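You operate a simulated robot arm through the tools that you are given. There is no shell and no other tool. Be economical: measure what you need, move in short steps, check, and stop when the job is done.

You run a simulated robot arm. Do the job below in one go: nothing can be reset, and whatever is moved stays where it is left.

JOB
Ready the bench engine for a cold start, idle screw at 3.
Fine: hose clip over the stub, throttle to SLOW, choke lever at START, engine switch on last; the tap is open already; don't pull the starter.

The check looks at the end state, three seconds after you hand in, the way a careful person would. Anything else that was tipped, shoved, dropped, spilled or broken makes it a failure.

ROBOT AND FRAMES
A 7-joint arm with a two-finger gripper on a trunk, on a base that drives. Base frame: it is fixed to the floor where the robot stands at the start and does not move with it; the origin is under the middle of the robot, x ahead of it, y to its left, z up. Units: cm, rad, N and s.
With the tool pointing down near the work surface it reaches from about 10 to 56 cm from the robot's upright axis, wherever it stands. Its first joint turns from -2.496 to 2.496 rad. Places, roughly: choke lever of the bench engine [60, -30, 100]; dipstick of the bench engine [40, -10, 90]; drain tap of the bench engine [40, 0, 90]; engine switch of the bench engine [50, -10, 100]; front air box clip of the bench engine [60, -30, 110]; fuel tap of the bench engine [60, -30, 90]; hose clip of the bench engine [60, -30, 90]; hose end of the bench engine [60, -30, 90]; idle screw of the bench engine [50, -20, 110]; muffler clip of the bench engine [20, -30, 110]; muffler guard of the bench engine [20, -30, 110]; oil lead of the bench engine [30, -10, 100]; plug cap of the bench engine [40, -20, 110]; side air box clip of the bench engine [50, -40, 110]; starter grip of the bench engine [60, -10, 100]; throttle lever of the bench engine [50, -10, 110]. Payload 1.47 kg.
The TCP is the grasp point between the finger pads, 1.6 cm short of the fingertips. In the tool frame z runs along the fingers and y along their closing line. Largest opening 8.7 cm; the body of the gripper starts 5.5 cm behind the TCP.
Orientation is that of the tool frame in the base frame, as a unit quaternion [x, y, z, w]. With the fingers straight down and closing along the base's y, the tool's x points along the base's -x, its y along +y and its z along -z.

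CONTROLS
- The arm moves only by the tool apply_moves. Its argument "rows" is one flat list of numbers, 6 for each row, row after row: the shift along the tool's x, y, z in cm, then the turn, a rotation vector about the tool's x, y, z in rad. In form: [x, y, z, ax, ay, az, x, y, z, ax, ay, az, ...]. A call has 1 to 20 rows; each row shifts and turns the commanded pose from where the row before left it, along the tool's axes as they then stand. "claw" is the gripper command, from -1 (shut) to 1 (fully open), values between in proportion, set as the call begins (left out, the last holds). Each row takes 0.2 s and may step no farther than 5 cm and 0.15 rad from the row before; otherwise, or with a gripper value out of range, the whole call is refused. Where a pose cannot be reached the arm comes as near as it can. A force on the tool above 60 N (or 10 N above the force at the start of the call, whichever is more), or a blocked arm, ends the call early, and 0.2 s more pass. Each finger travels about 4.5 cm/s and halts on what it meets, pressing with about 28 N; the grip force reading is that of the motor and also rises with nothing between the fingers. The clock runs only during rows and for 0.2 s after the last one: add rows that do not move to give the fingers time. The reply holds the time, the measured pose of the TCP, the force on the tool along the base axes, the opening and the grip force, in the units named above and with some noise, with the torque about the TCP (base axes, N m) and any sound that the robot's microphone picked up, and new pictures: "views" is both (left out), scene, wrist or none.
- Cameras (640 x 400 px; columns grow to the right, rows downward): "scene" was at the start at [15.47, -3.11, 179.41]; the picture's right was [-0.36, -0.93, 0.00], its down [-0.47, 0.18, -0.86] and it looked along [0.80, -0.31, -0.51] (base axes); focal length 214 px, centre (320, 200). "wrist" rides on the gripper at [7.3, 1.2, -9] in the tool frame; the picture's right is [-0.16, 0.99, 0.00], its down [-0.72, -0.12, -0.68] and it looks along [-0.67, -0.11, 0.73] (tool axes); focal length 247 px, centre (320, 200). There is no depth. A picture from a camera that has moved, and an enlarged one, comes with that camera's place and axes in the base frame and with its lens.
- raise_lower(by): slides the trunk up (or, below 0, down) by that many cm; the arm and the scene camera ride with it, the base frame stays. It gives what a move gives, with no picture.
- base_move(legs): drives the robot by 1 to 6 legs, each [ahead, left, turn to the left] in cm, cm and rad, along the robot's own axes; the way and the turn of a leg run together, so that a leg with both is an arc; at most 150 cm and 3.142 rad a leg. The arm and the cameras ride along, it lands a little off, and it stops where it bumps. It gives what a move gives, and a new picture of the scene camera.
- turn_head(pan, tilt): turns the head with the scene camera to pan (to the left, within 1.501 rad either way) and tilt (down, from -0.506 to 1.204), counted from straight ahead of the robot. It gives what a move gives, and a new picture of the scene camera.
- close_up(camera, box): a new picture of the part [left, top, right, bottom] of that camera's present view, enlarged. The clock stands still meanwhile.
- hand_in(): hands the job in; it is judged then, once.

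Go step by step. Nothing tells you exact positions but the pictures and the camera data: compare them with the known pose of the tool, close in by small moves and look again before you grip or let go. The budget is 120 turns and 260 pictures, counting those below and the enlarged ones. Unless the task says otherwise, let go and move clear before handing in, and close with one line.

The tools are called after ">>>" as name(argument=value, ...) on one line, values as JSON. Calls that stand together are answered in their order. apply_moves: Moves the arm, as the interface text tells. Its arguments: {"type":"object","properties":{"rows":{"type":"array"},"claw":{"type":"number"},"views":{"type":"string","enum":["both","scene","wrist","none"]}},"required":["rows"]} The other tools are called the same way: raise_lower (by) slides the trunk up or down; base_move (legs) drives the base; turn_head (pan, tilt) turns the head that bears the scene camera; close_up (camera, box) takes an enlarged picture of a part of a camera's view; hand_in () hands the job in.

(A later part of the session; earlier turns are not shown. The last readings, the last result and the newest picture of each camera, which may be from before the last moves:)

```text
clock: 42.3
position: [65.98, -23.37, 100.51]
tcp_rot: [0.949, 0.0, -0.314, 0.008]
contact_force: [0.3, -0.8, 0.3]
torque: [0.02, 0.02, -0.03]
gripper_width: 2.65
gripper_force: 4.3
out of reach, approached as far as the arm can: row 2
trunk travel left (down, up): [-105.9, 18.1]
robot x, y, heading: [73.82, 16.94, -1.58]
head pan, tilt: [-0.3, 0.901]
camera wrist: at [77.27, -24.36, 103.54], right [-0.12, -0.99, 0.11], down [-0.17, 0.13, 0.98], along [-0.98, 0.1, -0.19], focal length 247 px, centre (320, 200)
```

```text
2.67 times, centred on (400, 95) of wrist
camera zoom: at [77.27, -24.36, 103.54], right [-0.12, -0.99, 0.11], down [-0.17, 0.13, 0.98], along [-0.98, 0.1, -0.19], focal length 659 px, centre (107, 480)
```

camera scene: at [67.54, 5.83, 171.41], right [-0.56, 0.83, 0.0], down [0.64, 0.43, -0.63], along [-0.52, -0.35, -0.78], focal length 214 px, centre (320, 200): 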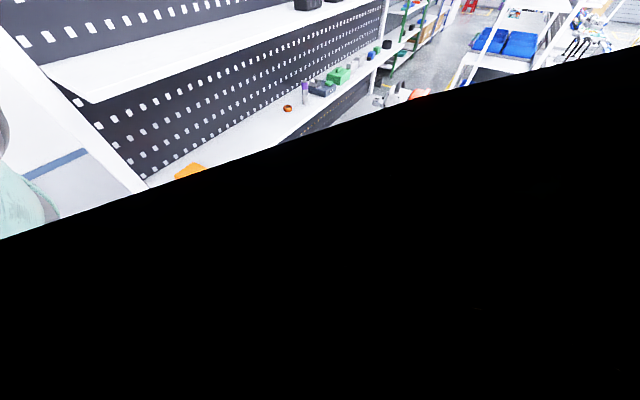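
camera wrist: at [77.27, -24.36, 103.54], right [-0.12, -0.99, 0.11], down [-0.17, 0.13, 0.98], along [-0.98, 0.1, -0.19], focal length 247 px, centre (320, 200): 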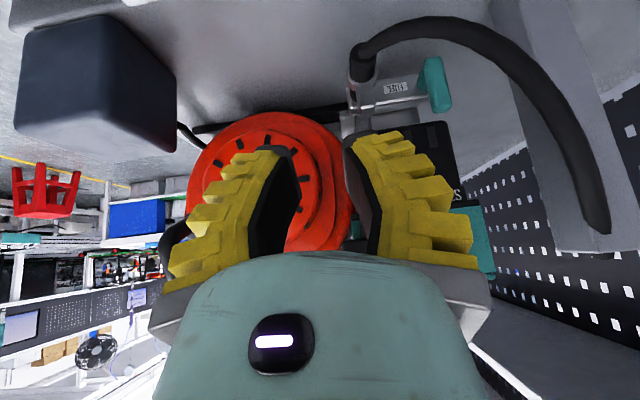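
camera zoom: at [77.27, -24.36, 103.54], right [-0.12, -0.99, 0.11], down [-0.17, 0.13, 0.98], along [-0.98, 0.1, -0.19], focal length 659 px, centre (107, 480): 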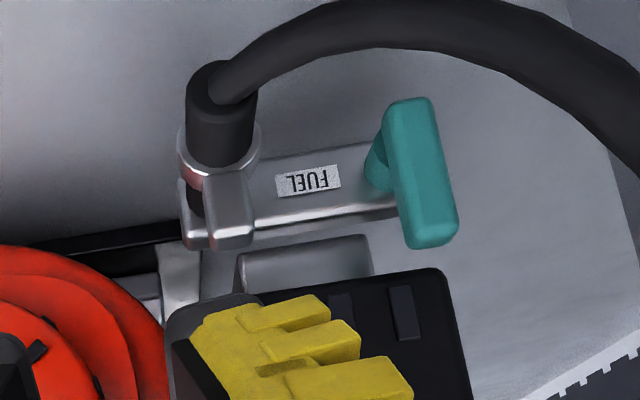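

The fingers clear everything so far. I'll use the trunk for the last 3 cm down, then move in toward the lever.

>>> raise_lower(by=-3.2)

>>> apply_moves(rows=[-2.4, 0.5, 1.8, 0, 0, 0, 0, 0, 0, 0, 0, 0], views="wrist")

```text
clock: 43.0
position: [66.01, -23.44, 97.36]
tcp_rot: [0.949, 0.0, -0.314, 0.008]
contact_force: [0.1, 0.8, -1.2]
torque: [-0.02, 0.01, -0.05]
gripper_width: 2.65
gripper_force: 4.7
trunk travel left (down, up): [-102.7, 21.3]
robot x, y, heading: [73.99, 16.91, -1.583]
head pan, tilt: [-0.3, 0.901]
```

```text
clock: 43.6
position: [62.97, -24.02, 97.51]
tcp_rot: [0.949, 0.001, -0.316, 0.006]
contact_force: [-1.2, 0.4, 0.0]
torque: [0.01, -0.01, -0.02]
gripper_width: 2.64
gripper_force: 4.9
trunk travel left (down, up): [-102.7, 21.3]
robot x, y, heading: [73.95, 16.53, -1.58]
head pan, tilt: [-0.3, 0.901]
camera wrist: at [74.22, -24.98, 100.57], right [-0.12, -0.99, 0.11], down [-0.17, 0.13, 0.98], along [-0.98, 0.1, -0.19], focal length 247 px, centre (320, 200)
```

wrist: 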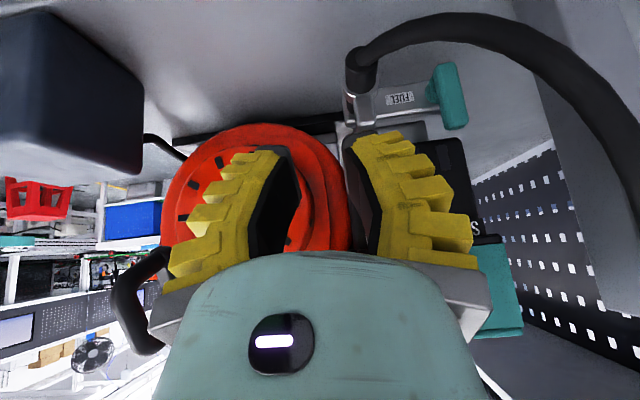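

>>> apply_moves(rows=[-1.64, -0.4, 1.23, 0, 0, 0, -1.64, 0, 1.23, 0, 0, 0, 0, 0, 0, 0, 0, 0], views="none")

>>> close_up(camera="wrist", box=[300, 60, 500, 185])

```text
clock: 44.5
position: [59.72, -23.72, 97.3]
tcp_rot: [0.951, 0.002, -0.31, 0.009]
contact_force: [22.3, 0.4, -2.6]
torque: [0.12, -0.07, 0.79]
gripper_width: 2.6
gripper_force: 6.2
trunk travel left (down, up): [-102.7, 21.3]
robot x, y, heading: [73.9, 16.99, -1.584]
head pan, tilt: [-0.3, 0.901]
```

```text
3.20 times, centred on (400, 122) of wrist
camera zoom: at [70.94, -24.64, 100.42], right [-0.12, -0.99, 0.11], down [-0.19, 0.13, 0.97], along [-0.98, 0.09, -0.2], focal length 790 px, centre (64, 448)
```

zoom: 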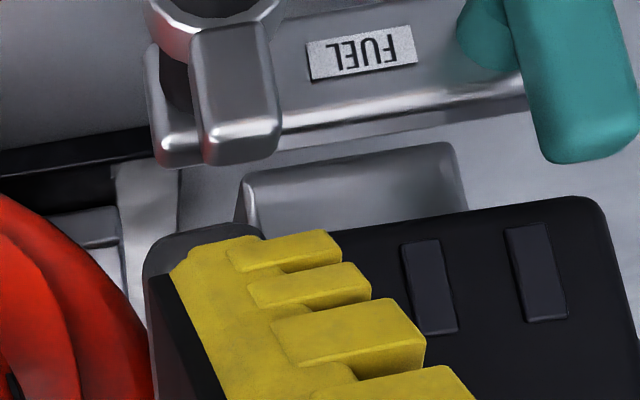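

A finger met the lever tip head-on because the fingers are thicker than I assumed. I'll back off, close the fingers, and go in beside the tip.

>>> apply_moves(rows=[1.6, 0, -1.2, 0, 0, 0, 0, 0.45, 0, 0, 0, 0, 0, 0.3, 0, 0, 0, 0, 0, 0, 0, 0, 0, 0], claw=-1, views="none")

>>> close_up(camera="wrist", box=[240, 60, 480, 210])

```text
clock: 45.5
position: [60.85, -24.31, 97.39]
tcp_rot: [0.949, 0.0, -0.315, 0.007]
contact_force: [0.6, -0.3, 1.8]
torque: [0.0, 0.0, -0.02]
gripper_width: 0.0
gripper_force: 28.3
trunk travel left (down, up): [-102.7, 21.3]
robot x, y, heading: [73.66, 17.17, -1.577]
head pan, tilt: [-0.3, 0.901]
```

```text
2.67 times, centred on (360, 135) of wrist
camera zoom: at [72.19, -25.33, 100.34], right [-0.12, -0.99, 0.11], down [-0.17, 0.13, 0.98], along [-0.98, 0.1, -0.19], focal length 659 px, centre (213, 373)
```

zoom: 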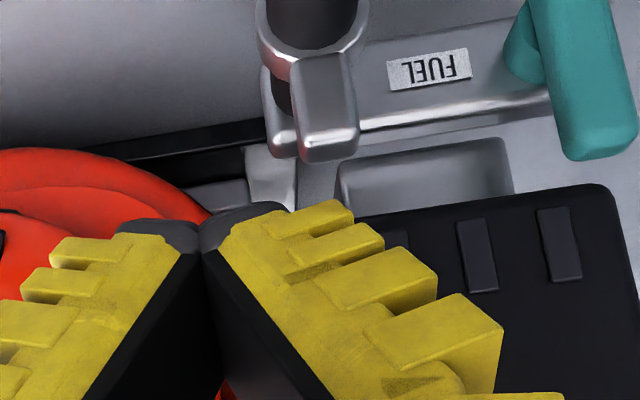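

>>> apply_moves(rows=[0, -0.7, 0, 0, 0, 0, -0.8, 0, 0.6, 0, 0, 0, -0.8, 0, 0.6, 0, 0, 0, 0, 0, 0, 0, 0, 0], views="none")

>>> close_up(camera="wrist", box=[240, 60, 480, 210])

```text
clock: 46.5
position: [58.97, -23.79, 97.45]
tcp_rot: [0.949, 0.001, -0.315, 0.008]
contact_force: [0.6, -0.8, 0.1]
torque: [0.02, 0.14, 0.0]
gripper_width: 0.02
gripper_force: 28.0
trunk travel left (down, up): [-102.7, 21.3]
robot x, y, heading: [73.72, 16.93, -1.577]
head pan, tilt: [-0.3, 0.901]
```

```text
2.67 times, centred on (360, 135) of wrist
camera zoom: at [70.17, -24.77, 100.37], right [-0.12, -0.99, 0.11], down [-0.17, 0.13, 0.98], along [-0.98, 0.1, -0.19], focal length 659 px, centre (213, 373)
```

zoom: 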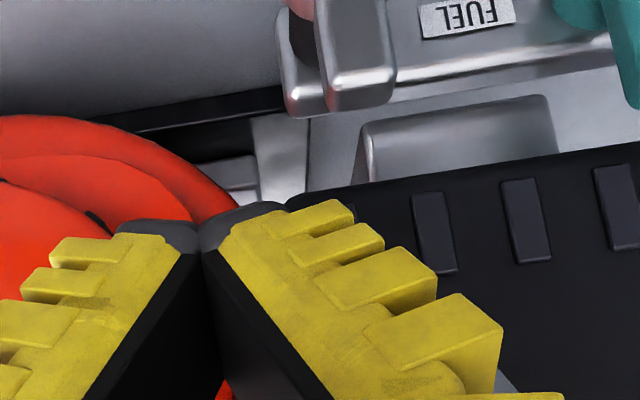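

The fingers are in beside the lever with no contact. Now I push toward -y in small steps.

>>> apply_moves(rows=[0, 0.6, 0, 0, 0, 0, 0, 0.6, 0, 0, 0, 0, 0, 0.6, 0, 0, 0, 0, 0, 0.6, 0, 0, 0, 0], views="none")

>>> close_up(camera="wrist", box=[240, 60, 560, 260])

```text
clock: 47.5
position: [58.99, -25.72, 97.9]
tcp_rot: [0.949, 0.0, -0.315, 0.008]
contact_force: [0.3, 0.4, 0.1]
torque: [-0.04, 0.02, 0.01]
gripper_width: 0.01
gripper_force: 28.0
out of reach, approached as far as the arm can: row 2
trunk travel left (down, up): [-102.7, 21.3]
robot x, y, heading: [74.41, 16.89, -1.584]
head pan, tilt: [-0.3, 0.901]
```

```text
2.00 times, centred on (400, 160) of wrist
camera zoom: at [70.21, -26.67, 100.86], right [-0.12, -0.99, 0.11], down [-0.17, 0.13, 0.98], along [-0.98, 0.1, -0.19], focal length 494 px, centre (160, 280)
```

zoom: 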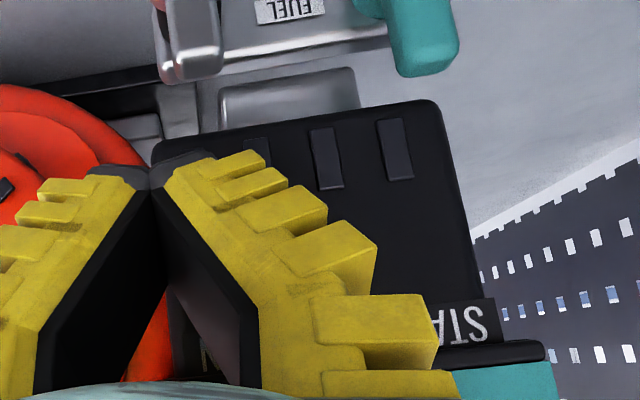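

The arm is again at its reach limit, with no contact yet. I'll back out, trade arm height for trunk height to gain slack, and return.

>>> apply_moves(rows=[2.4, 0, -1.8, 0, 0, 0, -1.8, 0, -2.4, 0, 0, 0, -1.2, 0, -1.6, 0, 0, 0, 0, 0, 0, 0, 0, 0], views="none")

>>> raise_lower(by=-5.5)

```text
clock: 48.5
position: [62.06, -25.45, 102.88]
tcp_rot: [0.949, 0.001, -0.315, 0.008]
contact_force: [0.7, -0.5, 0.2]
torque: [0.02, -0.03, 0.02]
gripper_width: 0.02
gripper_force: 28.0
out of reach, approached as far as the arm can: row 1
trunk travel left (down, up): [-102.7, 21.3]
robot x, y, heading: [74.09, 16.62, -1.583]
head pan, tilt: [-0.3, 0.901]
```

```text
clock: 49.4
position: [62.07, -25.52, 97.46]
tcp_rot: [0.949, 0.0, -0.316, 0.007]
contact_force: [-0.3, -0.3, 1.3]
torque: [0.0, -0.01, -0.03]
gripper_width: 0.02
gripper_force: 28.0
trunk travel left (down, up): [-97.2, 26.8]
robot x, y, heading: [73.9, 16.56, -1.579]
head pan, tilt: [-0.3, 0.901]
```

>>> apply_moves(rows=[0, -1.0, 0, 0, 0, 0, -1.28, 0, 0.96, 0, 0, 0, -1.28, 0, 0.96, 0, 0, 0, 0, 0.8, 0, 0, 0, 0, 0, 0.8, 0, 0, 0, 0, 0, 0.6, 0, 0, 0, 0, 0, 0.6, 0, 0, 0, 0, 0, 0, 0, 0, 0, 0], views="none")

>>> close_up(camera="wrist", box=[240, 60, 560, 260])

```text
clock: 51.2
position: [58.96, -27.2, 97.43]
tcp_rot: [0.949, -0.001, -0.314, 0.007]
contact_force: [5.5, 1.6, 1.4]
torque: [-0.04, 0.46, -0.1]
gripper_width: 0.02
gripper_force: 27.4
trunk travel left (down, up): [-97.2, 26.8]
robot x, y, heading: [73.65, 16.76, -1.58]
head pan, tilt: [-0.3, 0.901]
```

```text
2.00 times, centred on (400, 160) of wrist
camera zoom: at [70.18, -28.29, 100.45], right [-0.12, -0.99, 0.11], down [-0.18, 0.13, 0.98], along [-0.98, 0.1, -0.19], focal length 494 px, centre (160, 280)
```

zoom: 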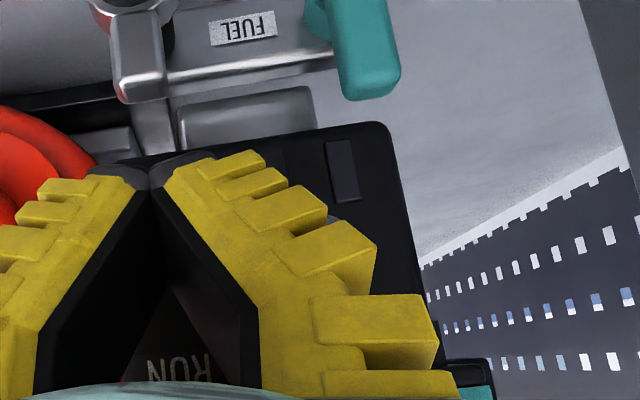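

The finger backs lightly touch the air box clip above. I'll back off, tilt a bit flatter, and go in again.

>>> apply_moves(rows=[1.2, 0, -0.9, 0, 0, 0, 0, -0.8, 0, 0, -0.1, 0, 0, 0, 0, 0, -0.1, 0, 0, 0, 0, 0, 0, 0], views="wrist")

>>> close_up(camera="wrist", box=[240, 30, 560, 230])

```text
clock: 52.2
position: [60.49, -26.47, 97.55]
tcp_rot: [0.912, 0.0, -0.41, 0.009]
contact_force: [-0.1, 0.0, -0.3]
torque: [0.03, -0.04, -0.02]
gripper_width: 0.0
gripper_force: 27.8
trunk travel left (down, up): [-97.2, 26.8]
robot x, y, heading: [73.92, 16.95, -1.58]
head pan, tilt: [-0.3, 0.901]
camera wrist: at [72.04, -27.51, 98.11], right [-0.1, -0.99, 0.13], down [0.03, 0.13, 0.99], along [-0.99, 0.1, 0.01], focal length 247 px, centre (320, 200)
```

wrist: 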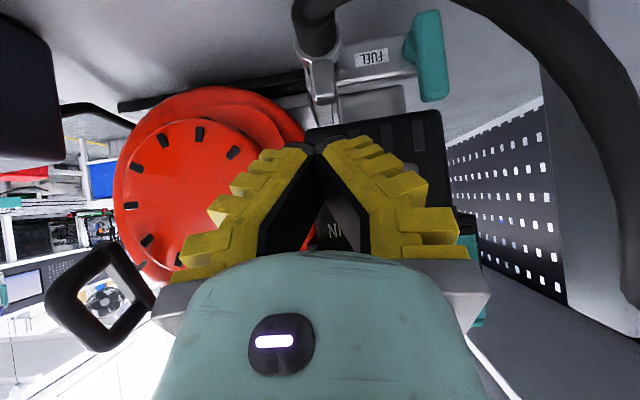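

```text
2.00 times, centred on (400, 130) of wrist
camera zoom: at [72.04, -27.51, 98.11], right [-0.1, -0.99, 0.13], down [0.03, 0.13, 0.99], along [-0.99, 0.1, 0.01], focal length 494 px, centre (160, 340)
```

zoom: 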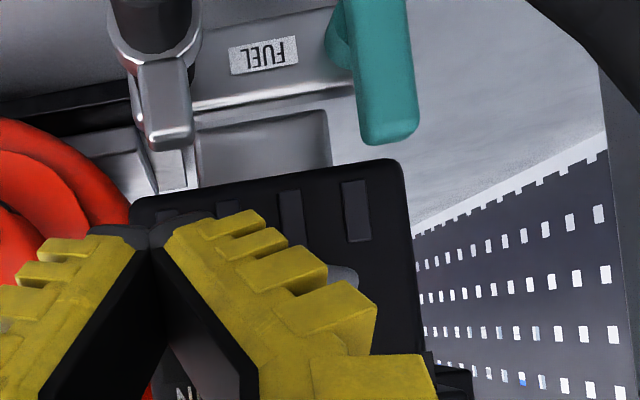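

The lever tip now shows at y ≈ -31.6, so it has already moved part of the way. I'll go back in and push on.

>>> apply_moves(rows=[-1.13, 0.3, 1.27, 0, 0, 0, 0, 0.6, 0, 0, 0, 0, 0, 0.6, 0, 0, 0, 0, 0, 0.6, 0, 0, 0, 0, 0, 0, 0, 0, 0, 0], views="none")

>>> close_up(camera="wrist", box=[240, 60, 560, 260])

```text
clock: 53.4
position: [58.55, -28.19, 97.45]
tcp_rot: [0.913, 0.001, -0.409, 0.006]
contact_force: [-0.6, 6.9, 0.2]
torque: [-0.09, 0.01, -0.11]
gripper_width: 0.0
gripper_force: 28.4
trunk travel left (down, up): [-97.2, 26.8]
robot x, y, heading: [73.92, 17.18, -1.577]
head pan, tilt: [-0.3, 0.901]
```

```text
2.00 times, centred on (400, 160) of wrist
camera zoom: at [70.18, -29.19, 98.1], right [-0.1, -0.99, 0.13], down [0.03, 0.13, 0.99], along [-0.99, 0.1, 0.01], focal length 494 px, centre (160, 280)
```

zoom: 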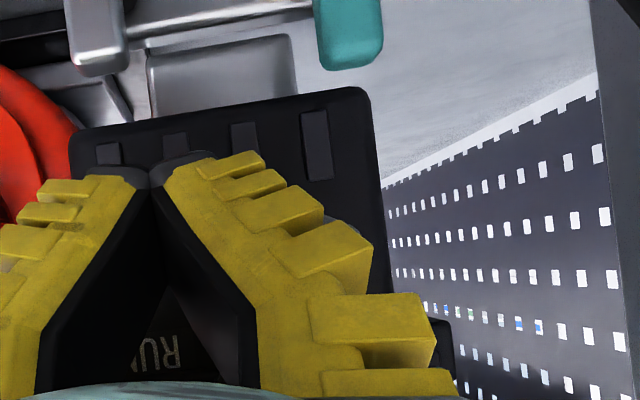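

I'm now pushing the lever (7 N at the tip). Continuing.

>>> apply_moves(rows=[0, 0.6, 0, 0, 0, 0, 0, 0.6, 0, 0, 0, 0, 0, 0.6, 0, 0, 0, 0, 0, 0, 0, 0, 0, 0], views="none")

>>> close_up(camera="wrist", box=[240, 60, 560, 260])

```text
clock: 54.4
position: [58.45, -28.8, 96.9]
tcp_rot: [0.912, -0.004, -0.41, -0.006]
contact_force: [-6.3, 54.2, 2.6]
torque: [-0.89, -0.05, -0.47]
gripper_width: 0.01
gripper_force: 25.8
trunk travel left (down, up): [-97.2, 26.8]
robot x, y, heading: [73.9, 16.75, -1.58]
head pan, tilt: [-0.3, 0.901]
```

```text
2.00 times, centred on (400, 160) of wrist
camera zoom: at [70.02, -29.94, 97.56], right [-0.12, -0.99, 0.11], down [0.03, 0.11, 0.99], along [-0.99, 0.12, 0.01], focal length 494 px, centre (160, 280)
```

zoom: 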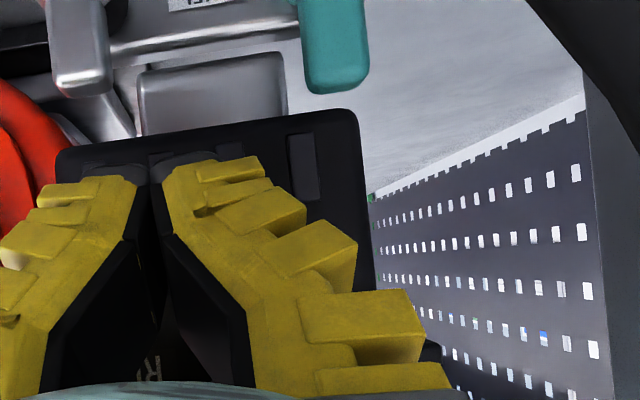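

A hard stop was reached (54 N), so the lever should be at its START end. I'll back off and check.

>>> apply_moves(rows=[0, -1.5, 0, 0, 0, 0, 0, -1.2, 0, 0, 0, 0, 2.0, 0, -2.2, 0, 0, 0, 2.0, 0, -2.2, 0, 0, 0, 2.0, -2, -2.2, 0, 0, 0, 0, 0, 0, 0, 0, 0], views="none")

>>> close_up(camera="wrist", box=[280, 30, 520, 180])

```text
clock: 55.8
position: [67.59, -25.88, 97.32]
tcp_rot: [0.913, -0.001, -0.408, 0.008]
contact_force: [1.2, -0.5, 1.2]
torque: [0.0, -0.03, -0.03]
gripper_width: 0.0
gripper_force: 27.7
trunk travel left (down, up): [-97.2, 26.8]
robot x, y, heading: [73.78, 16.99, -1.576]
head pan, tilt: [-0.3, 0.901]
```

```text
2.67 times, centred on (400, 105) of wrist
camera zoom: at [79.17, -26.9, 97.99], right [-0.1, -0.99, 0.13], down [0.02, 0.13, 0.99], along [-0.99, 0.1, 0.01], focal length 659 px, centre (107, 453)
```

zoom: 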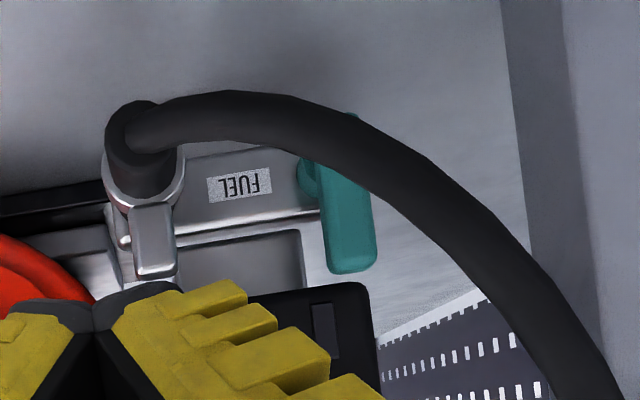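

>>> raise_lower(by=12)

>>> apply_moves(rows=[0, 0, 0, 0, 0, 0], views="wrist")

>>> close_up(camera="wrist", box=[280, 0, 440, 100])

```text
clock: 57.3
position: [67.51, -25.98, 109.23]
tcp_rot: [0.913, -0.001, -0.408, 0.007]
contact_force: [0.7, -0.2, -0.4]
torque: [0.0, 0.01, 0.0]
gripper_width: 0.02
gripper_force: 27.9
trunk travel left (down, up): [-109.2, 14.8]
robot x, y, heading: [73.92, 16.93, -1.576]
head pan, tilt: [-0.3, 0.901]
```

```text
clock: 57.7
position: [67.64, -25.88, 109.3]
tcp_rot: [0.913, 0.0, -0.408, 0.008]
contact_force: [0.2, 0.0, 0.0]
torque: [0.02, 0.0, 0.02]
gripper_width: 0.01
gripper_force: 28.3
trunk travel left (down, up): [-109.2, 14.8]
robot x, y, heading: [73.78, 17.35, -1.578]
head pan, tilt: [-0.3, 0.901]
camera wrist: at [79.12, -26.87, 109.97], right [-0.1, -0.99, 0.13], down [0.02, 0.13, 0.99], along [-0.99, 0.1, 0.01], focal length 247 px, centre (320, 200)
```

wrist: 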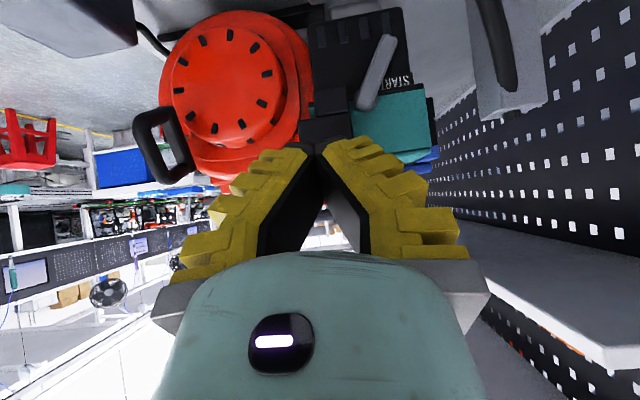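

```text
4.00 times, centred on (360, 50) of wrist
camera zoom: at [79.12, -26.87, 109.97], right [-0.1, -0.99, 0.13], down [0.02, 0.13, 0.99], along [-0.99, 0.1, 0.01], focal length 988 px, centre (160, 800)
```

zoom: 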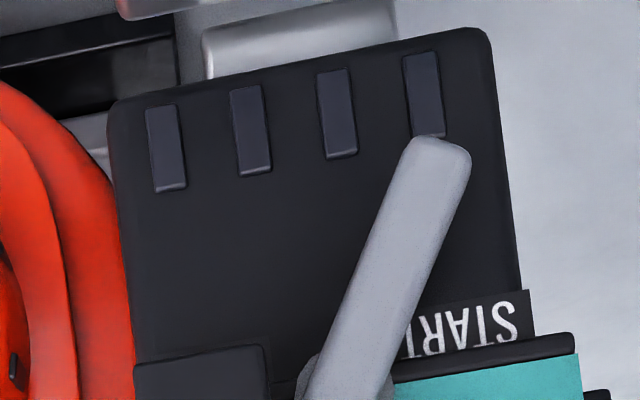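

The lever now sits fully on the START side. Next is the hose clip: its lug is at about (58.3,-27,92). I'll re-tilt, open the fingers 3 cm, and come down in front of it.

>>> apply_moves(rows=[0, 0.5, 0, 0, 0.12, 0, 0, 0.6, 0, 0, 0.125, 0, 0, 0, 0, 0, 0, 0], claw=-0.31, views="none")

>>> raise_lower(by=-14)

>>> close_up(camera="wrist", box=[200, 0, 520, 200])

```text
clock: 58.5
position: [67.49, -27.06, 109.42]
tcp_rot: [0.956, 0.002, -0.293, 0.009]
contact_force: [-0.4, 0.6, -0.2]
torque: [0.0, 0.02, 0.02]
gripper_width: 3.59
gripper_force: 4.2
trunk travel left (down, up): [-109.2, 14.8]
robot x, y, heading: [74.22, 17.01, -1.583]
head pan, tilt: [-0.3, 0.901]
```

```text
clock: 60.2
position: [67.53, -27.01, 95.25]
tcp_rot: [0.956, 0.001, -0.294, 0.008]
contact_force: [-0.2, 0.1, 0.0]
torque: [-0.01, -0.01, 0.0]
gripper_width: 3.61
gripper_force: 4.5
trunk travel left (down, up): [-95.2, 28.8]
robot x, y, heading: [73.96, 16.82, -1.575]
head pan, tilt: [-0.3, 0.901]
```

```text
2.00 times, centred on (360, 100) of wrist
camera zoom: at [78.58, -27.93, 98.82], right [-0.12, -0.99, 0.1], down [-0.22, 0.13, 0.97], along [-0.97, 0.1, -0.23], focal length 494 px, centre (240, 400)
```

zoom: 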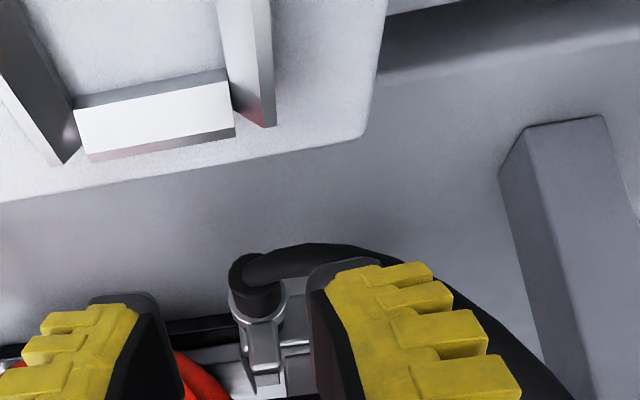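

>>> apply_moves(rows=[-1.4, 0, -2.07, 0, 0, 0, -2.24, 0, 1.52, 0, 0, 0, -2.24, 0, 1.52, 0, 0, 0, 0, 0, 0, 0, 0, 0], views="none")

>>> close_up(camera="wrist", box=[200, 40, 520, 240])

```text
clock: 61.2
position: [62.08, -26.86, 98.04]
tcp_rot: [0.956, 0.001, -0.294, 0.008]
contact_force: [0.5, -0.6, 0.6]
torque: [-0.01, 0.03, -0.01]
gripper_width: 3.59
gripper_force: 4.5
trunk travel left (down, up): [-95.2, 28.8]
robot x, y, heading: [73.71, 17.04, -1.578]
head pan, tilt: [-0.3, 0.901]
```

```text
2.00 times, centred on (360, 140) of wrist
camera zoom: at [73.2, -27.83, 101.47], right [-0.13, -0.99, 0.1], down [-0.22, 0.13, 0.97], along [-0.97, 0.1, -0.23], focal length 494 px, centre (240, 320)
```

zoom: 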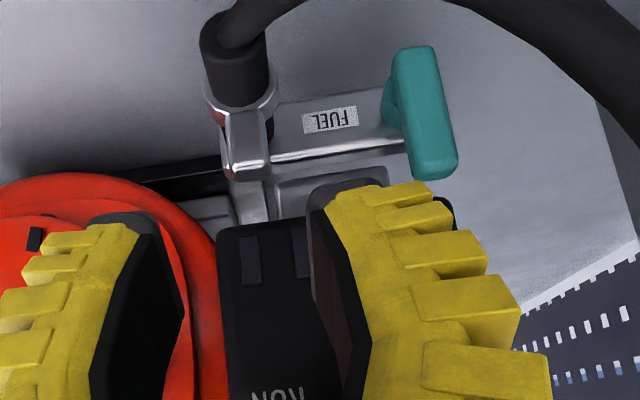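

RUN now shows uncovered between the fingers, which confirms the choke moved. The clip lug is centred between the fingers, so I'll narrow them and slide down around it.

>>> apply_moves(rows=[0, 0.2, 0, 0, 0, 0, 0, 0, 0, 0, 0, 0, 0.25, 0, 1.9, 0, 0, 0, 0.25, 0, 1.9, 0, 0, 0, 0, 0, 1.6, 0, 0, 0, 0, 0, 0, 0, 0, 0], claw=-0.54, views="none")

>>> close_up(camera="wrist", box=[200, 40, 520, 240])

```text
clock: 62.6
position: [59.41, -27.09, 93.07]
tcp_rot: [0.956, 0.0, -0.294, 0.007]
contact_force: [0.7, -1.2, -0.8]
torque: [0.01, 0.0, 0.01]
gripper_width: 2.63
gripper_force: 4.8
trunk travel left (down, up): [-95.2, 28.8]
robot x, y, heading: [73.77, 16.59, -1.574]
head pan, tilt: [-0.3, 0.901]
```

```text
2.00 times, centred on (360, 140) of wrist
camera zoom: at [70.49, -28.15, 96.54], right [-0.13, -0.99, 0.1], down [-0.22, 0.13, 0.97], along [-0.97, 0.1, -0.23], focal length 494 px, centre (240, 320)
```

zoom: 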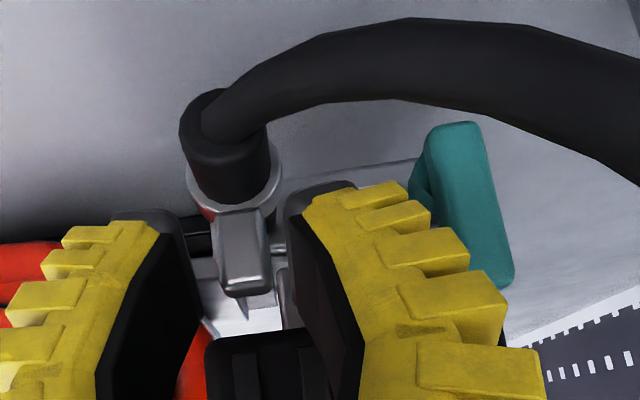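

The lug is between the pads, so I close on it.

>>> apply_moves(rows=[0, 0.1, 0, 0, 0, 0, 0, 0.1, 0, 0, 0, 0, 0, 0, 0, 0, 0, 0, 0, 0, 0, 0, 0, 0], claw=-1, views="none")

>>> close_up(camera="wrist", box=[200, 40, 520, 240])

```text
clock: 63.6
position: [59.15, -27.25, 93.2]
tcp_rot: [0.955, 0.001, -0.296, 0.005]
contact_force: [-0.7, 11.7, 23.9]
torque: [0.06, 0.54, -0.03]
gripper_width: 0.61
gripper_force: 29.8
trunk travel left (down, up): [-95.2, 28.8]
robot x, y, heading: [74.3, 16.61, -1.577]
head pan, tilt: [-0.3, 0.901]
```

```text
2.00 times, centred on (360, 140) of wrist
camera zoom: at [70.26, -28.21, 96.62], right [-0.13, -0.99, 0.1], down [-0.21, 0.12, 0.97], along [-0.97, 0.1, -0.23], focal length 494 px, centre (240, 320)
```

zoom: 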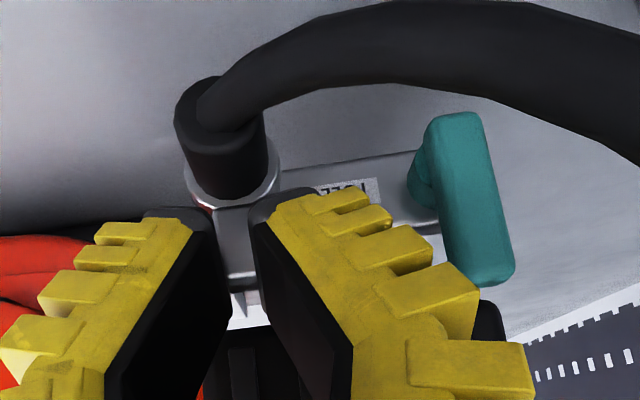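

>>> apply_moves(rows=[-0.7, 0, 0.15, 0, 0, 0, -0.45, 0, 0.3, 0, 0, 0, 0, 0, 0, 0, 0, 0], views="none")

>>> close_up(camera="wrist", box=[200, 40, 520, 240])

```text
clock: 64.2
position: [58.62, -27.37, 93.5]
tcp_rot: [0.956, 0.001, -0.295, 0.005]
contact_force: [14.2, 14.5, 33.6]
torque: [-0.58, 1.69, -0.02]
gripper_width: 0.6
gripper_force: 27.2
trunk travel left (down, up): [-95.2, 28.8]
robot x, y, heading: [73.97, 16.97, -1.582]
head pan, tilt: [-0.3, 0.901]
stopped in row 3: the force on the tool passed its limit at 64 N (the readings are from after the stop); the commanded pose is now the measured one
```

```text
2.00 times, centred on (360, 140) of wrist
camera zoom: at [69.72, -28.23, 96.91], right [-0.13, -0.99, 0.1], down [-0.21, 0.12, 0.97], along [-0.97, 0.1, -0.23], focal length 494 px, centre (240, 320)
```

zoom: 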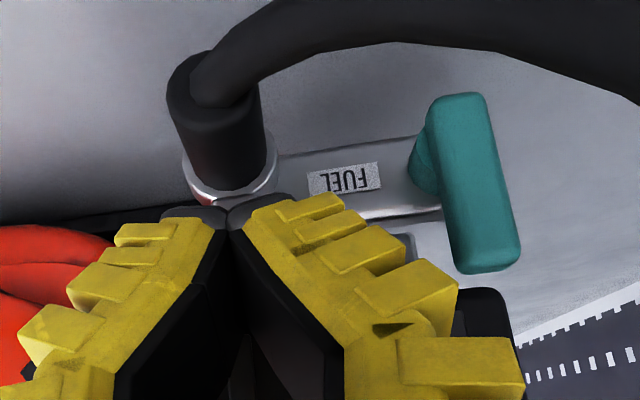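

Forces are higher than they should be. I'll open, back out along the tool axis, and inspect the clip.

>>> apply_moves(rows=[0, 0, -0.3, 0, 0, 0, 0, 0, -0.3, 0, 0, 0, 0, 0, -2.5, 0, 0, 0, 0, 0, -3, 0, 0, 0, 0, 0, 0, 0, 0, 0], claw=-0.45, views="none")

>>> close_up(camera="wrist", box=[240, 60, 480, 210])

```text
clock: 65.4
position: [61.84, -26.98, 98.48]
tcp_rot: [0.956, 0.002, -0.294, 0.006]
contact_force: [0.0, 0.7, -0.3]
torque: [0.0, 0.02, -0.01]
gripper_width: 3.06
gripper_force: 4.8
trunk travel left (down, up): [-95.2, 28.8]
robot x, y, heading: [73.65, 16.74, -1.578]
head pan, tilt: [-0.3, 0.901]
```

```text
2.67 times, centred on (360, 135) of wrist
camera zoom: at [73.02, -27.96, 101.91], right [-0.12, -0.99, 0.1], down [-0.22, 0.12, 0.97], along [-0.97, 0.1, -0.23], focal length 659 px, centre (213, 373)
```

zoom: 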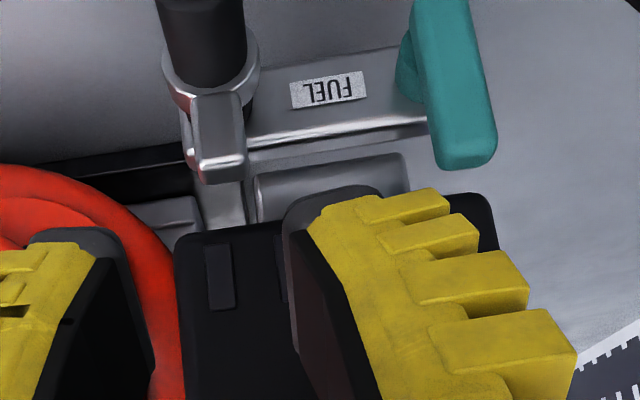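

The clip did slide about 0.5 cm, so the method works. I'll grip again slightly higher and pull further along -x.

>>> apply_moves(rows=[0.1, 0.17, 2, 0, 0, 0, 0.1, 0, 2, 0, 0, 0, 0.08, 0, 2.0, 0, 0, 0, 0, 0, 0, 0, 0, 0], claw=-0.54, views="none")

>>> close_up(camera="wrist", box=[240, 60, 480, 210])

```text
clock: 66.4
position: [58.69, -27.4, 93.35]
tcp_rot: [0.956, 0.0, -0.294, 0.006]
contact_force: [-0.4, 0.2, 0.0]
torque: [-0.01, -0.03, 0.01]
gripper_width: 2.63
gripper_force: 4.8
trunk travel left (down, up): [-95.2, 28.8]
robot x, y, heading: [73.94, 17.07, -1.582]
head pan, tilt: [-0.3, 0.901]
```

```text
2.67 times, centred on (360, 135) of wrist
camera zoom: at [69.87, -28.34, 96.76], right [-0.13, -0.99, 0.1], down [-0.22, 0.13, 0.97], along [-0.97, 0.1, -0.23], focal length 659 px, centre (213, 373)
```

zoom: 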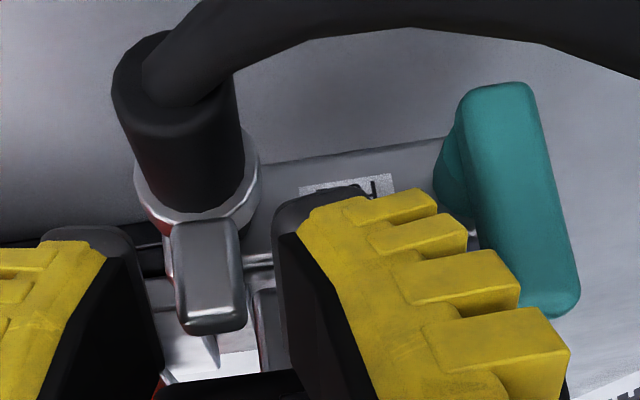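

>>> apply_moves(rows=[0, 0, 0, 0, 0, 0, 0, 0, 0, 0, 0, 0, 0, 0, 0, 0, 0, 0], claw=-1, views="none")

>>> apply_moves(rows=[-0.33, 0, 0.22, 0, 0, 0, -0.33, 0, 0.22, 0, 0, 0, -0.33, 0, 0.22, 0, 0, 0], views="none")

>>> close_up(camera="wrist", box=[240, 60, 480, 210])

```text
clock: 67.2
position: [58.65, -27.24, 93.37]
tcp_rot: [0.955, 0.0, -0.297, 0.005]
contact_force: [2.6, 12.1, 28.1]
torque: [-0.27, 0.53, -0.12]
gripper_width: 0.61
gripper_force: 28.1
trunk travel left (down, up): [-95.2, 28.8]
robot x, y, heading: [73.86, 16.78, -1.582]
head pan, tilt: [-0.3, 0.901]
```

```text
clock: 67.8
position: [58.51, -27.35, 93.34]
tcp_rot: [0.956, 0.001, -0.294, 0.005]
contact_force: [18.3, 14.3, 33.0]
torque: [-0.86, 2.22, -0.45]
gripper_width: 0.59
gripper_force: 28.8
trunk travel left (down, up): [-95.2, 28.8]
robot x, y, heading: [74.24, 16.73, -1.574]
head pan, tilt: [-0.3, 0.901]
stopped in row 2: the force on the tool passed its limit at 67 N (the readings are from after the stop); the commanded pose is now the measured one
```

```text
2.67 times, centred on (360, 135) of wrist
camera zoom: at [69.69, -28.33, 96.86], right [-0.13, -0.99, 0.1], down [-0.22, 0.12, 0.97], along [-0.97, 0.1, -0.23], focal length 659 px, centre (213, 373)
```

zoom: 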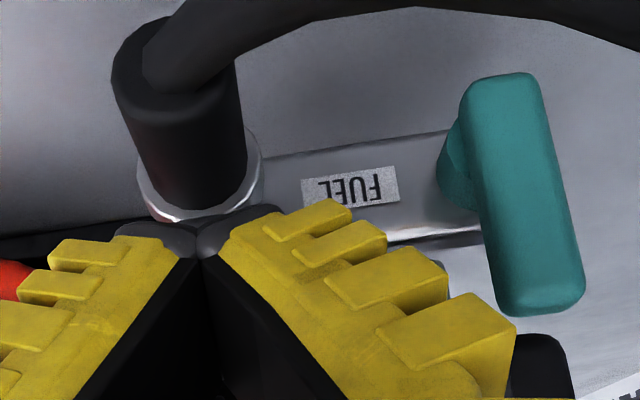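

The torque indicates that the wrist presses on the front air box clip at z ≈ 105. I'll release, back out, flatten the angle by 0.25 rad, and re-enter.

>>> apply_moves(rows=[0, 0, -0.2, 0, 0, 0, 0, 0, -0.4, 0, 0, 0, 0, 0, -1.4, 0, 0, 0, 0, 0, -1.2, 0, 0, 0, 0, 0, 0, 0, -0.125, 0, 0, 0, 0, 0, -0.125, 0, 0.23, 0, 1, 0, 0, 0, 0.23, 0, 1, 0, 0, 0, 0.23, 0, 1, 0, 0, 0, 0, 0, 0, 0, 0, 0], claw=-0.54, views="none")

>>> close_up(camera="wrist", box=[240, 60, 480, 210])

```text
clock: 70.0
position: [58.18, -26.85, 93.92]
tcp_rot: [0.912, 0.001, -0.411, 0.005]
contact_force: [-0.2, -0.7, 1.4]
torque: [0.0, -0.04, 0.01]
gripper_width: 2.62
gripper_force: 4.2
out of reach, approached as far as the arm can: row 9
trunk travel left (down, up): [-95.2, 28.8]
robot x, y, heading: [73.98, 16.86, -1.579]
head pan, tilt: [-0.3, 0.901]
```

```text
2.67 times, centred on (360, 135) of wrist
camera zoom: at [69.78, -27.86, 94.6], right [-0.1, -0.99, 0.13], down [0.03, 0.12, 0.99], along [-0.99, 0.1, 0.02], focal length 659 px, centre (213, 373)
```

zoom: 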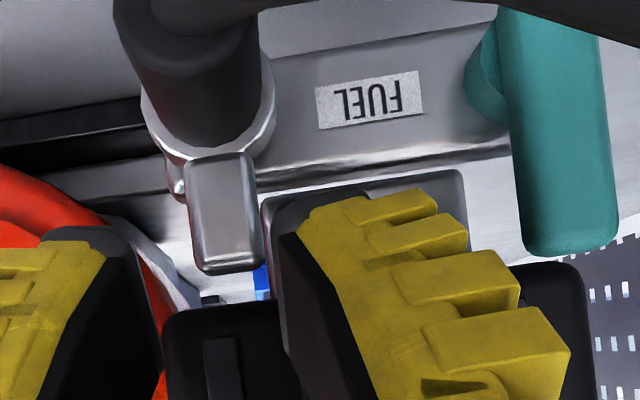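

>>> raise_lower(by=-0.8)

>>> apply_moves(rows=[0, 0.25, 0, 0, 0, 0, 0, 0, 0, 0, 0, 0, 0, 0, 0, 0, 0, 0, 0, 0, 0, 0, 0, 0], claw=-1, views="none")

>>> close_up(camera="wrist", box=[240, 60, 480, 210])

```text
clock: 70.6
position: [58.22, -26.81, 93.11]
tcp_rot: [0.912, 0.001, -0.41, 0.005]
contact_force: [-0.7, 0.1, 0.9]
torque: [0.01, 0.0, 0.02]
gripper_width: 2.63
gripper_force: 4.9
trunk travel left (down, up): [-94.4, 29.6]
robot x, y, heading: [73.99, 16.81, -1.582]
head pan, tilt: [-0.3, 0.901]
```

```text
clock: 71.6
position: [58.29, -27.14, 93.19]
tcp_rot: [0.912, 0.001, -0.411, 0.005]
contact_force: [0.7, -1.0, 3.5]
torque: [-0.11, 0.16, 0.03]
gripper_width: 0.03
gripper_force: 28.4
trunk travel left (down, up): [-94.4, 29.6]
robot x, y, heading: [73.75, 17.0, -1.576]
head pan, tilt: [-0.3, 0.901]
```

```text
2.67 times, centred on (360, 135) of wrist
camera zoom: at [69.78, -28.15, 93.79], right [-0.1, -0.99, 0.13], down [0.03, 0.12, 0.99], along [-0.99, 0.1, 0.02], focal length 659 px, centre (213, 373)
```

zoom: 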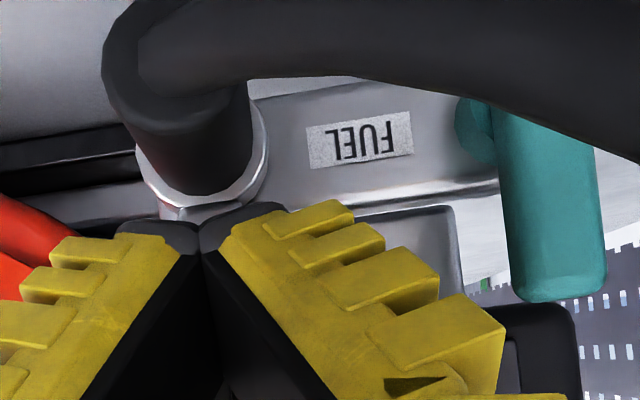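

The fingers closed fully, so the grip was too shallow and missed the lug. I'll reopen, go about 0.9 cm deeper along the tool axis, and close again.

>>> apply_moves(rows=[0, 0, -0.3, 0, 0, 0, 0, 0, 0, 0, 0, 0, 0, 0, 0, 0, 0, 0, 0, 0.05, 0.7, 0, 0, 0, 0, 0, 0.5, 0, 0, 0, 0, 0, 0, 0, 0, 0], claw=-0.54, views="none")

>>> close_up(camera="wrist", box=[240, 60, 480, 210])

```text
clock: 73.0
position: [57.51, -26.79, 92.91]
tcp_rot: [0.912, -0.001, -0.409, 0.004]
contact_force: [0.6, -0.6, 0.8]
torque: [0.0, 0.0, 0.0]
gripper_width: 2.66
gripper_force: 4.6
out of reach, approached as far as the arm can: row 4
trunk travel left (down, up): [-94.4, 29.6]
robot x, y, heading: [73.77, 17.23, -1.578]
head pan, tilt: [-0.3, 0.901]
```

```text
2.67 times, centred on (360, 135) of wrist
camera zoom: at [69.05, -27.89, 93.55], right [-0.1, -0.99, 0.13], down [0.03, 0.12, 0.99], along [-0.99, 0.1, 0.01], focal length 659 px, centre (213, 373)
```

zoom: 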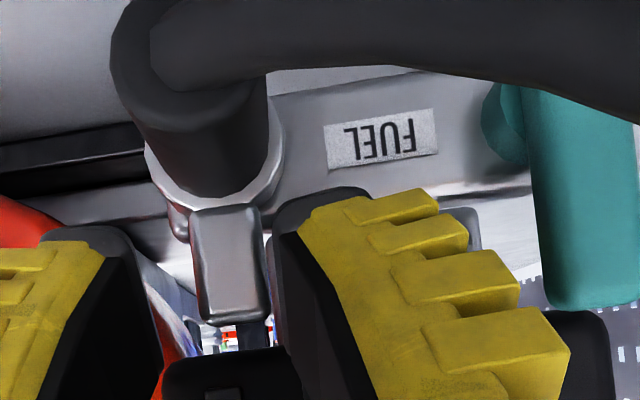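

>>> apply_moves(rows="[0, 0.35, 0, 0, 0, 0, 0, 0, 0, 0, 0, 0], [0]")

```text
refused: rows could not be read
```

>>> apply_moves(rows=[0, 0.35, 0, 0, 0, 0, 0, 0, 0, 0, 0, 0, 0, 0, 0, 0, 0, 0, 0, 0, 0, 0, 0, 0], claw=-1, views="none")

>>> close_up(camera="wrist", box=[240, 60, 480, 210])

```text
clock: 74.0
position: [57.48, -27.27, 93.35]
tcp_rot: [0.911, 0.0, -0.411, 0.007]
contact_force: [4.4, -1.0, 17.1]
torque: [0.0, 0.23, 0.01]
gripper_width: 0.61
gripper_force: 29.0
out of reach, approached as far as the arm can: row 1
trunk travel left (down, up): [-94.4, 29.6]
robot x, y, heading: [74.11, 16.95, -1.576]
head pan, tilt: [-0.3, 0.901]
```

```text
2.67 times, centred on (360, 135) of wrist
camera zoom: at [69.06, -28.25, 93.83], right [-0.1, -0.99, 0.13], down [0.03, 0.13, 0.99], along [-0.99, 0.1, 0.02], focal length 659 px, centre (213, 373)
```

zoom: 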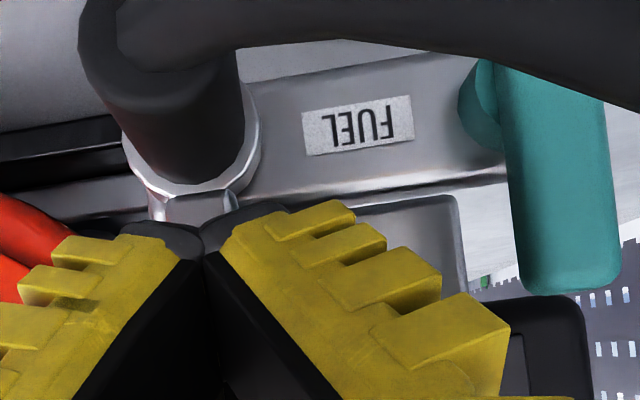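

The lug is gripped (0.61 cm). Pulling along -x in small steps.

>>> apply_moves(rows=[-0.2, 0, 0.22, 0, 0, 0, -0.2, 0, 0.22, 0, 0, 0, -0.2, 0, 0.22, 0, 0, 0], views="none")

>>> close_up(camera="wrist", box=[240, 60, 480, 210])

```text
clock: 74.8
position: [57.38, -27.31, 93.23]
tcp_rot: [0.913, 0.001, -0.407, 0.006]
contact_force: [35.2, 6.7, 43.3]
torque: [-0.06, 0.55, -0.4]
gripper_width: 0.61
gripper_force: 28.7
trunk travel left (down, up): [-94.4, 29.6]
robot x, y, heading: [74.08, 16.74, -1.579]
head pan, tilt: [-0.3, 0.901]
```

```text
2.67 times, centred on (360, 135) of wrist
camera zoom: at [68.98, -28.25, 93.88], right [-0.1, -0.99, 0.13], down [0.02, 0.13, 0.99], along [-0.99, 0.1, 0.01], focal length 659 px, centre (213, 373)
```

zoom: 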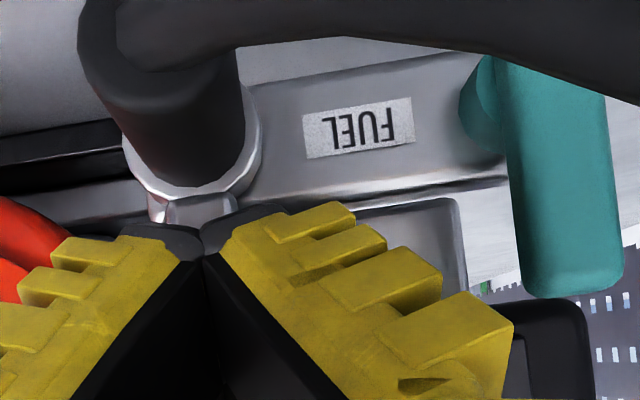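

The reaction runs along the tool axis, so the fingertips are butting against something. I'll release, retreat and look where the clip is now.

>>> apply_moves(rows=[0, 0, -0.3, 0, 0, 0, 0, 0, -0.3, 0, 0, 0, 0, 0, 0, 0, 0, 0, 0, 0, -2.5, 0, 0, 0, 0, 0, -3, 0, 0, 0, 0, -2, -3, 0, 0, 0, 0, -2, 0, 0, 0, 0, 0, 0, 0, 0, 0, 0], claw=-0.54, views="none")

>>> close_up(camera="wrist", box=[320, 40, 480, 140])

```text
clock: 76.6
position: [63.35, -23.28, 99.07]
tcp_rot: [0.912, 0.001, -0.411, 0.005]
contact_force: [-0.2, 0.5, -0.5]
torque: [-0.03, -0.05, 0.01]
gripper_width: 2.65
gripper_force: 4.7
trunk travel left (down, up): [-94.4, 29.6]
robot x, y, heading: [74.16, 16.54, -1.577]
head pan, tilt: [-0.3, 0.901]
```

```text
4.00 times, centred on (400, 90) of wrist
camera zoom: at [74.96, -24.2, 99.63], right [-0.1, -0.99, 0.13], down [0.03, 0.12, 0.99], along [-0.99, 0.1, 0.02], focal length 988 px, centre (0, 640)
```

zoom: 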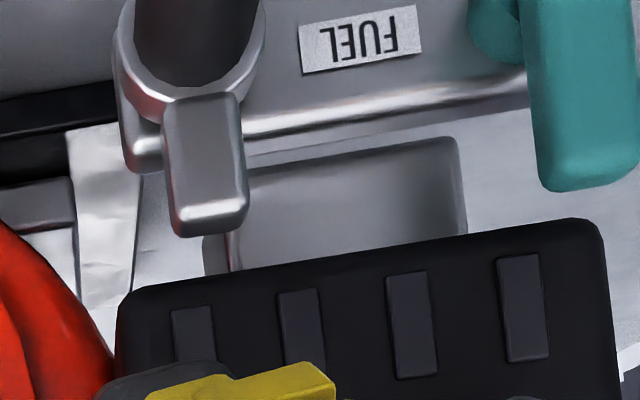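

>>> raise_lower(by=14)

>>> close_up(camera="wrist", box=[310, 0, 470, 100])

```text
clock: 78.3
position: [63.39, -23.28, 113.03]
tcp_rot: [0.912, 0.001, -0.411, 0.005]
contact_force: [-0.2, -0.1, 0.4]
torque: [-0.05, -0.04, -0.03]
gripper_width: 2.64
gripper_force: 5.3
trunk travel left (down, up): [-108.4, 15.6]
robot x, y, heading: [73.91, 16.8, -1.577]
head pan, tilt: [-0.3, 0.901]
```

```text
4.00 times, centred on (390, 50) of wrist
camera zoom: at [74.94, -24.19, 113.62], right [-0.1, -0.99, 0.13], down [0.03, 0.12, 0.99], along [-0.99, 0.1, 0.02], focal length 988 px, centre (40, 800)
```

zoom: 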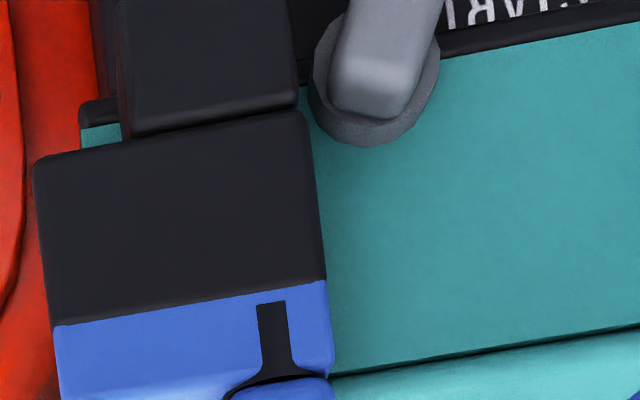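

>>> apply_moves(rows=[2, 0, -2.25, 0, 0, 0, 2, 0, -2.25, 0, 0, 0, 0, 0, 0, 0, 0.15, 0, 0, 0, 0, 0, 0.15, 0, 0, 0, 0, 0, 0.15, 0, 0, 0, 0, 0, 0.15, 0, 0, 0, 0, 0, 0, 0], views="wrist")

>>> close_up(camera="wrist", box=[310, 0, 470, 100])

```text
clock: 79.9
position: [74.2, -28.65, 112.49]
tcp_rot: [0.986, -0.001, -0.167, -0.001]
contact_force: [-0.5, -0.7, 0.3]
torque: [-0.01, -0.03, 0.0]
gripper_width: 2.64
gripper_force: 4.6
out of reach, approached as far as the arm can: row 3, 4, 5
trunk travel left (down, up): [-108.4, 15.6]
robot x, y, heading: [73.88, 17.12, -1.575]
head pan, tilt: [-0.3, 0.901]
camera wrist: at [84.16, -29.76, 118.67], right [-0.15, -0.99, 0.05], down [-0.46, 0.11, 0.88], along [-0.88, 0.11, -0.47], focal length 247 px, centre (320, 200)
```

wrist: 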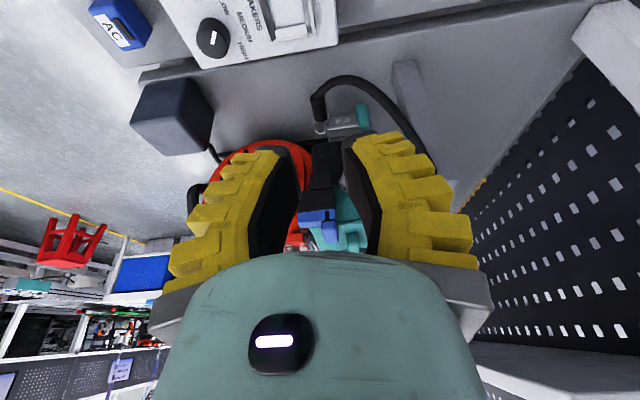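

```text
4.00 times, centred on (390, 50) of wrist
camera zoom: at [84.16, -29.76, 118.67], right [-0.15, -0.99, 0.05], down [-0.46, 0.11, 0.88], along [-0.88, 0.11, -0.47], focal length 988 px, centre (40, 800)
```

zoom: 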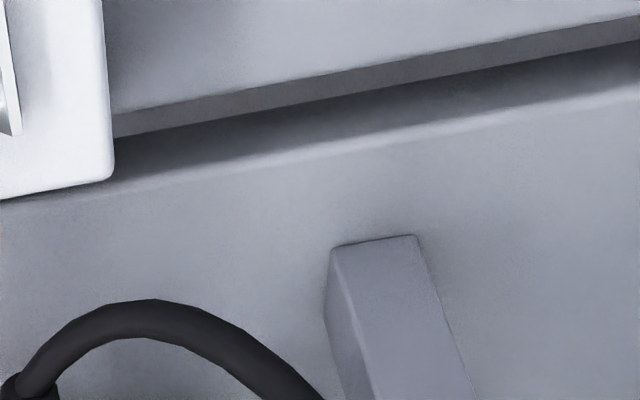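

>>> close_up(camera="wrist", box=[290, 80, 390, 142])

```text
6.40 times, centred on (340, 111) of wrist
camera zoom: at [84.16, -29.76, 118.67], right [-0.15, -0.99, 0.05], down [-0.46, 0.11, 0.88], along [-0.88, 0.11, -0.47], focal length 1581 px, centre (192, 770)
```

zoom: 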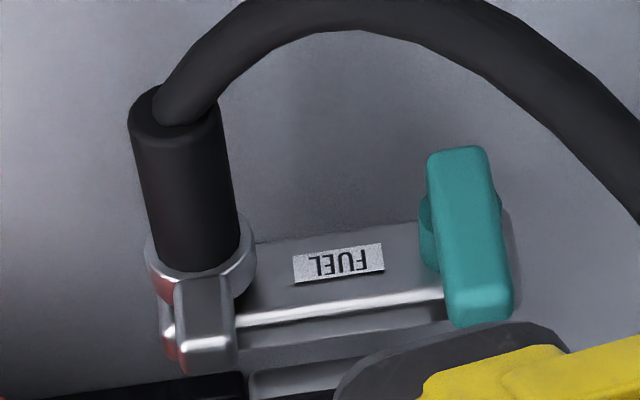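

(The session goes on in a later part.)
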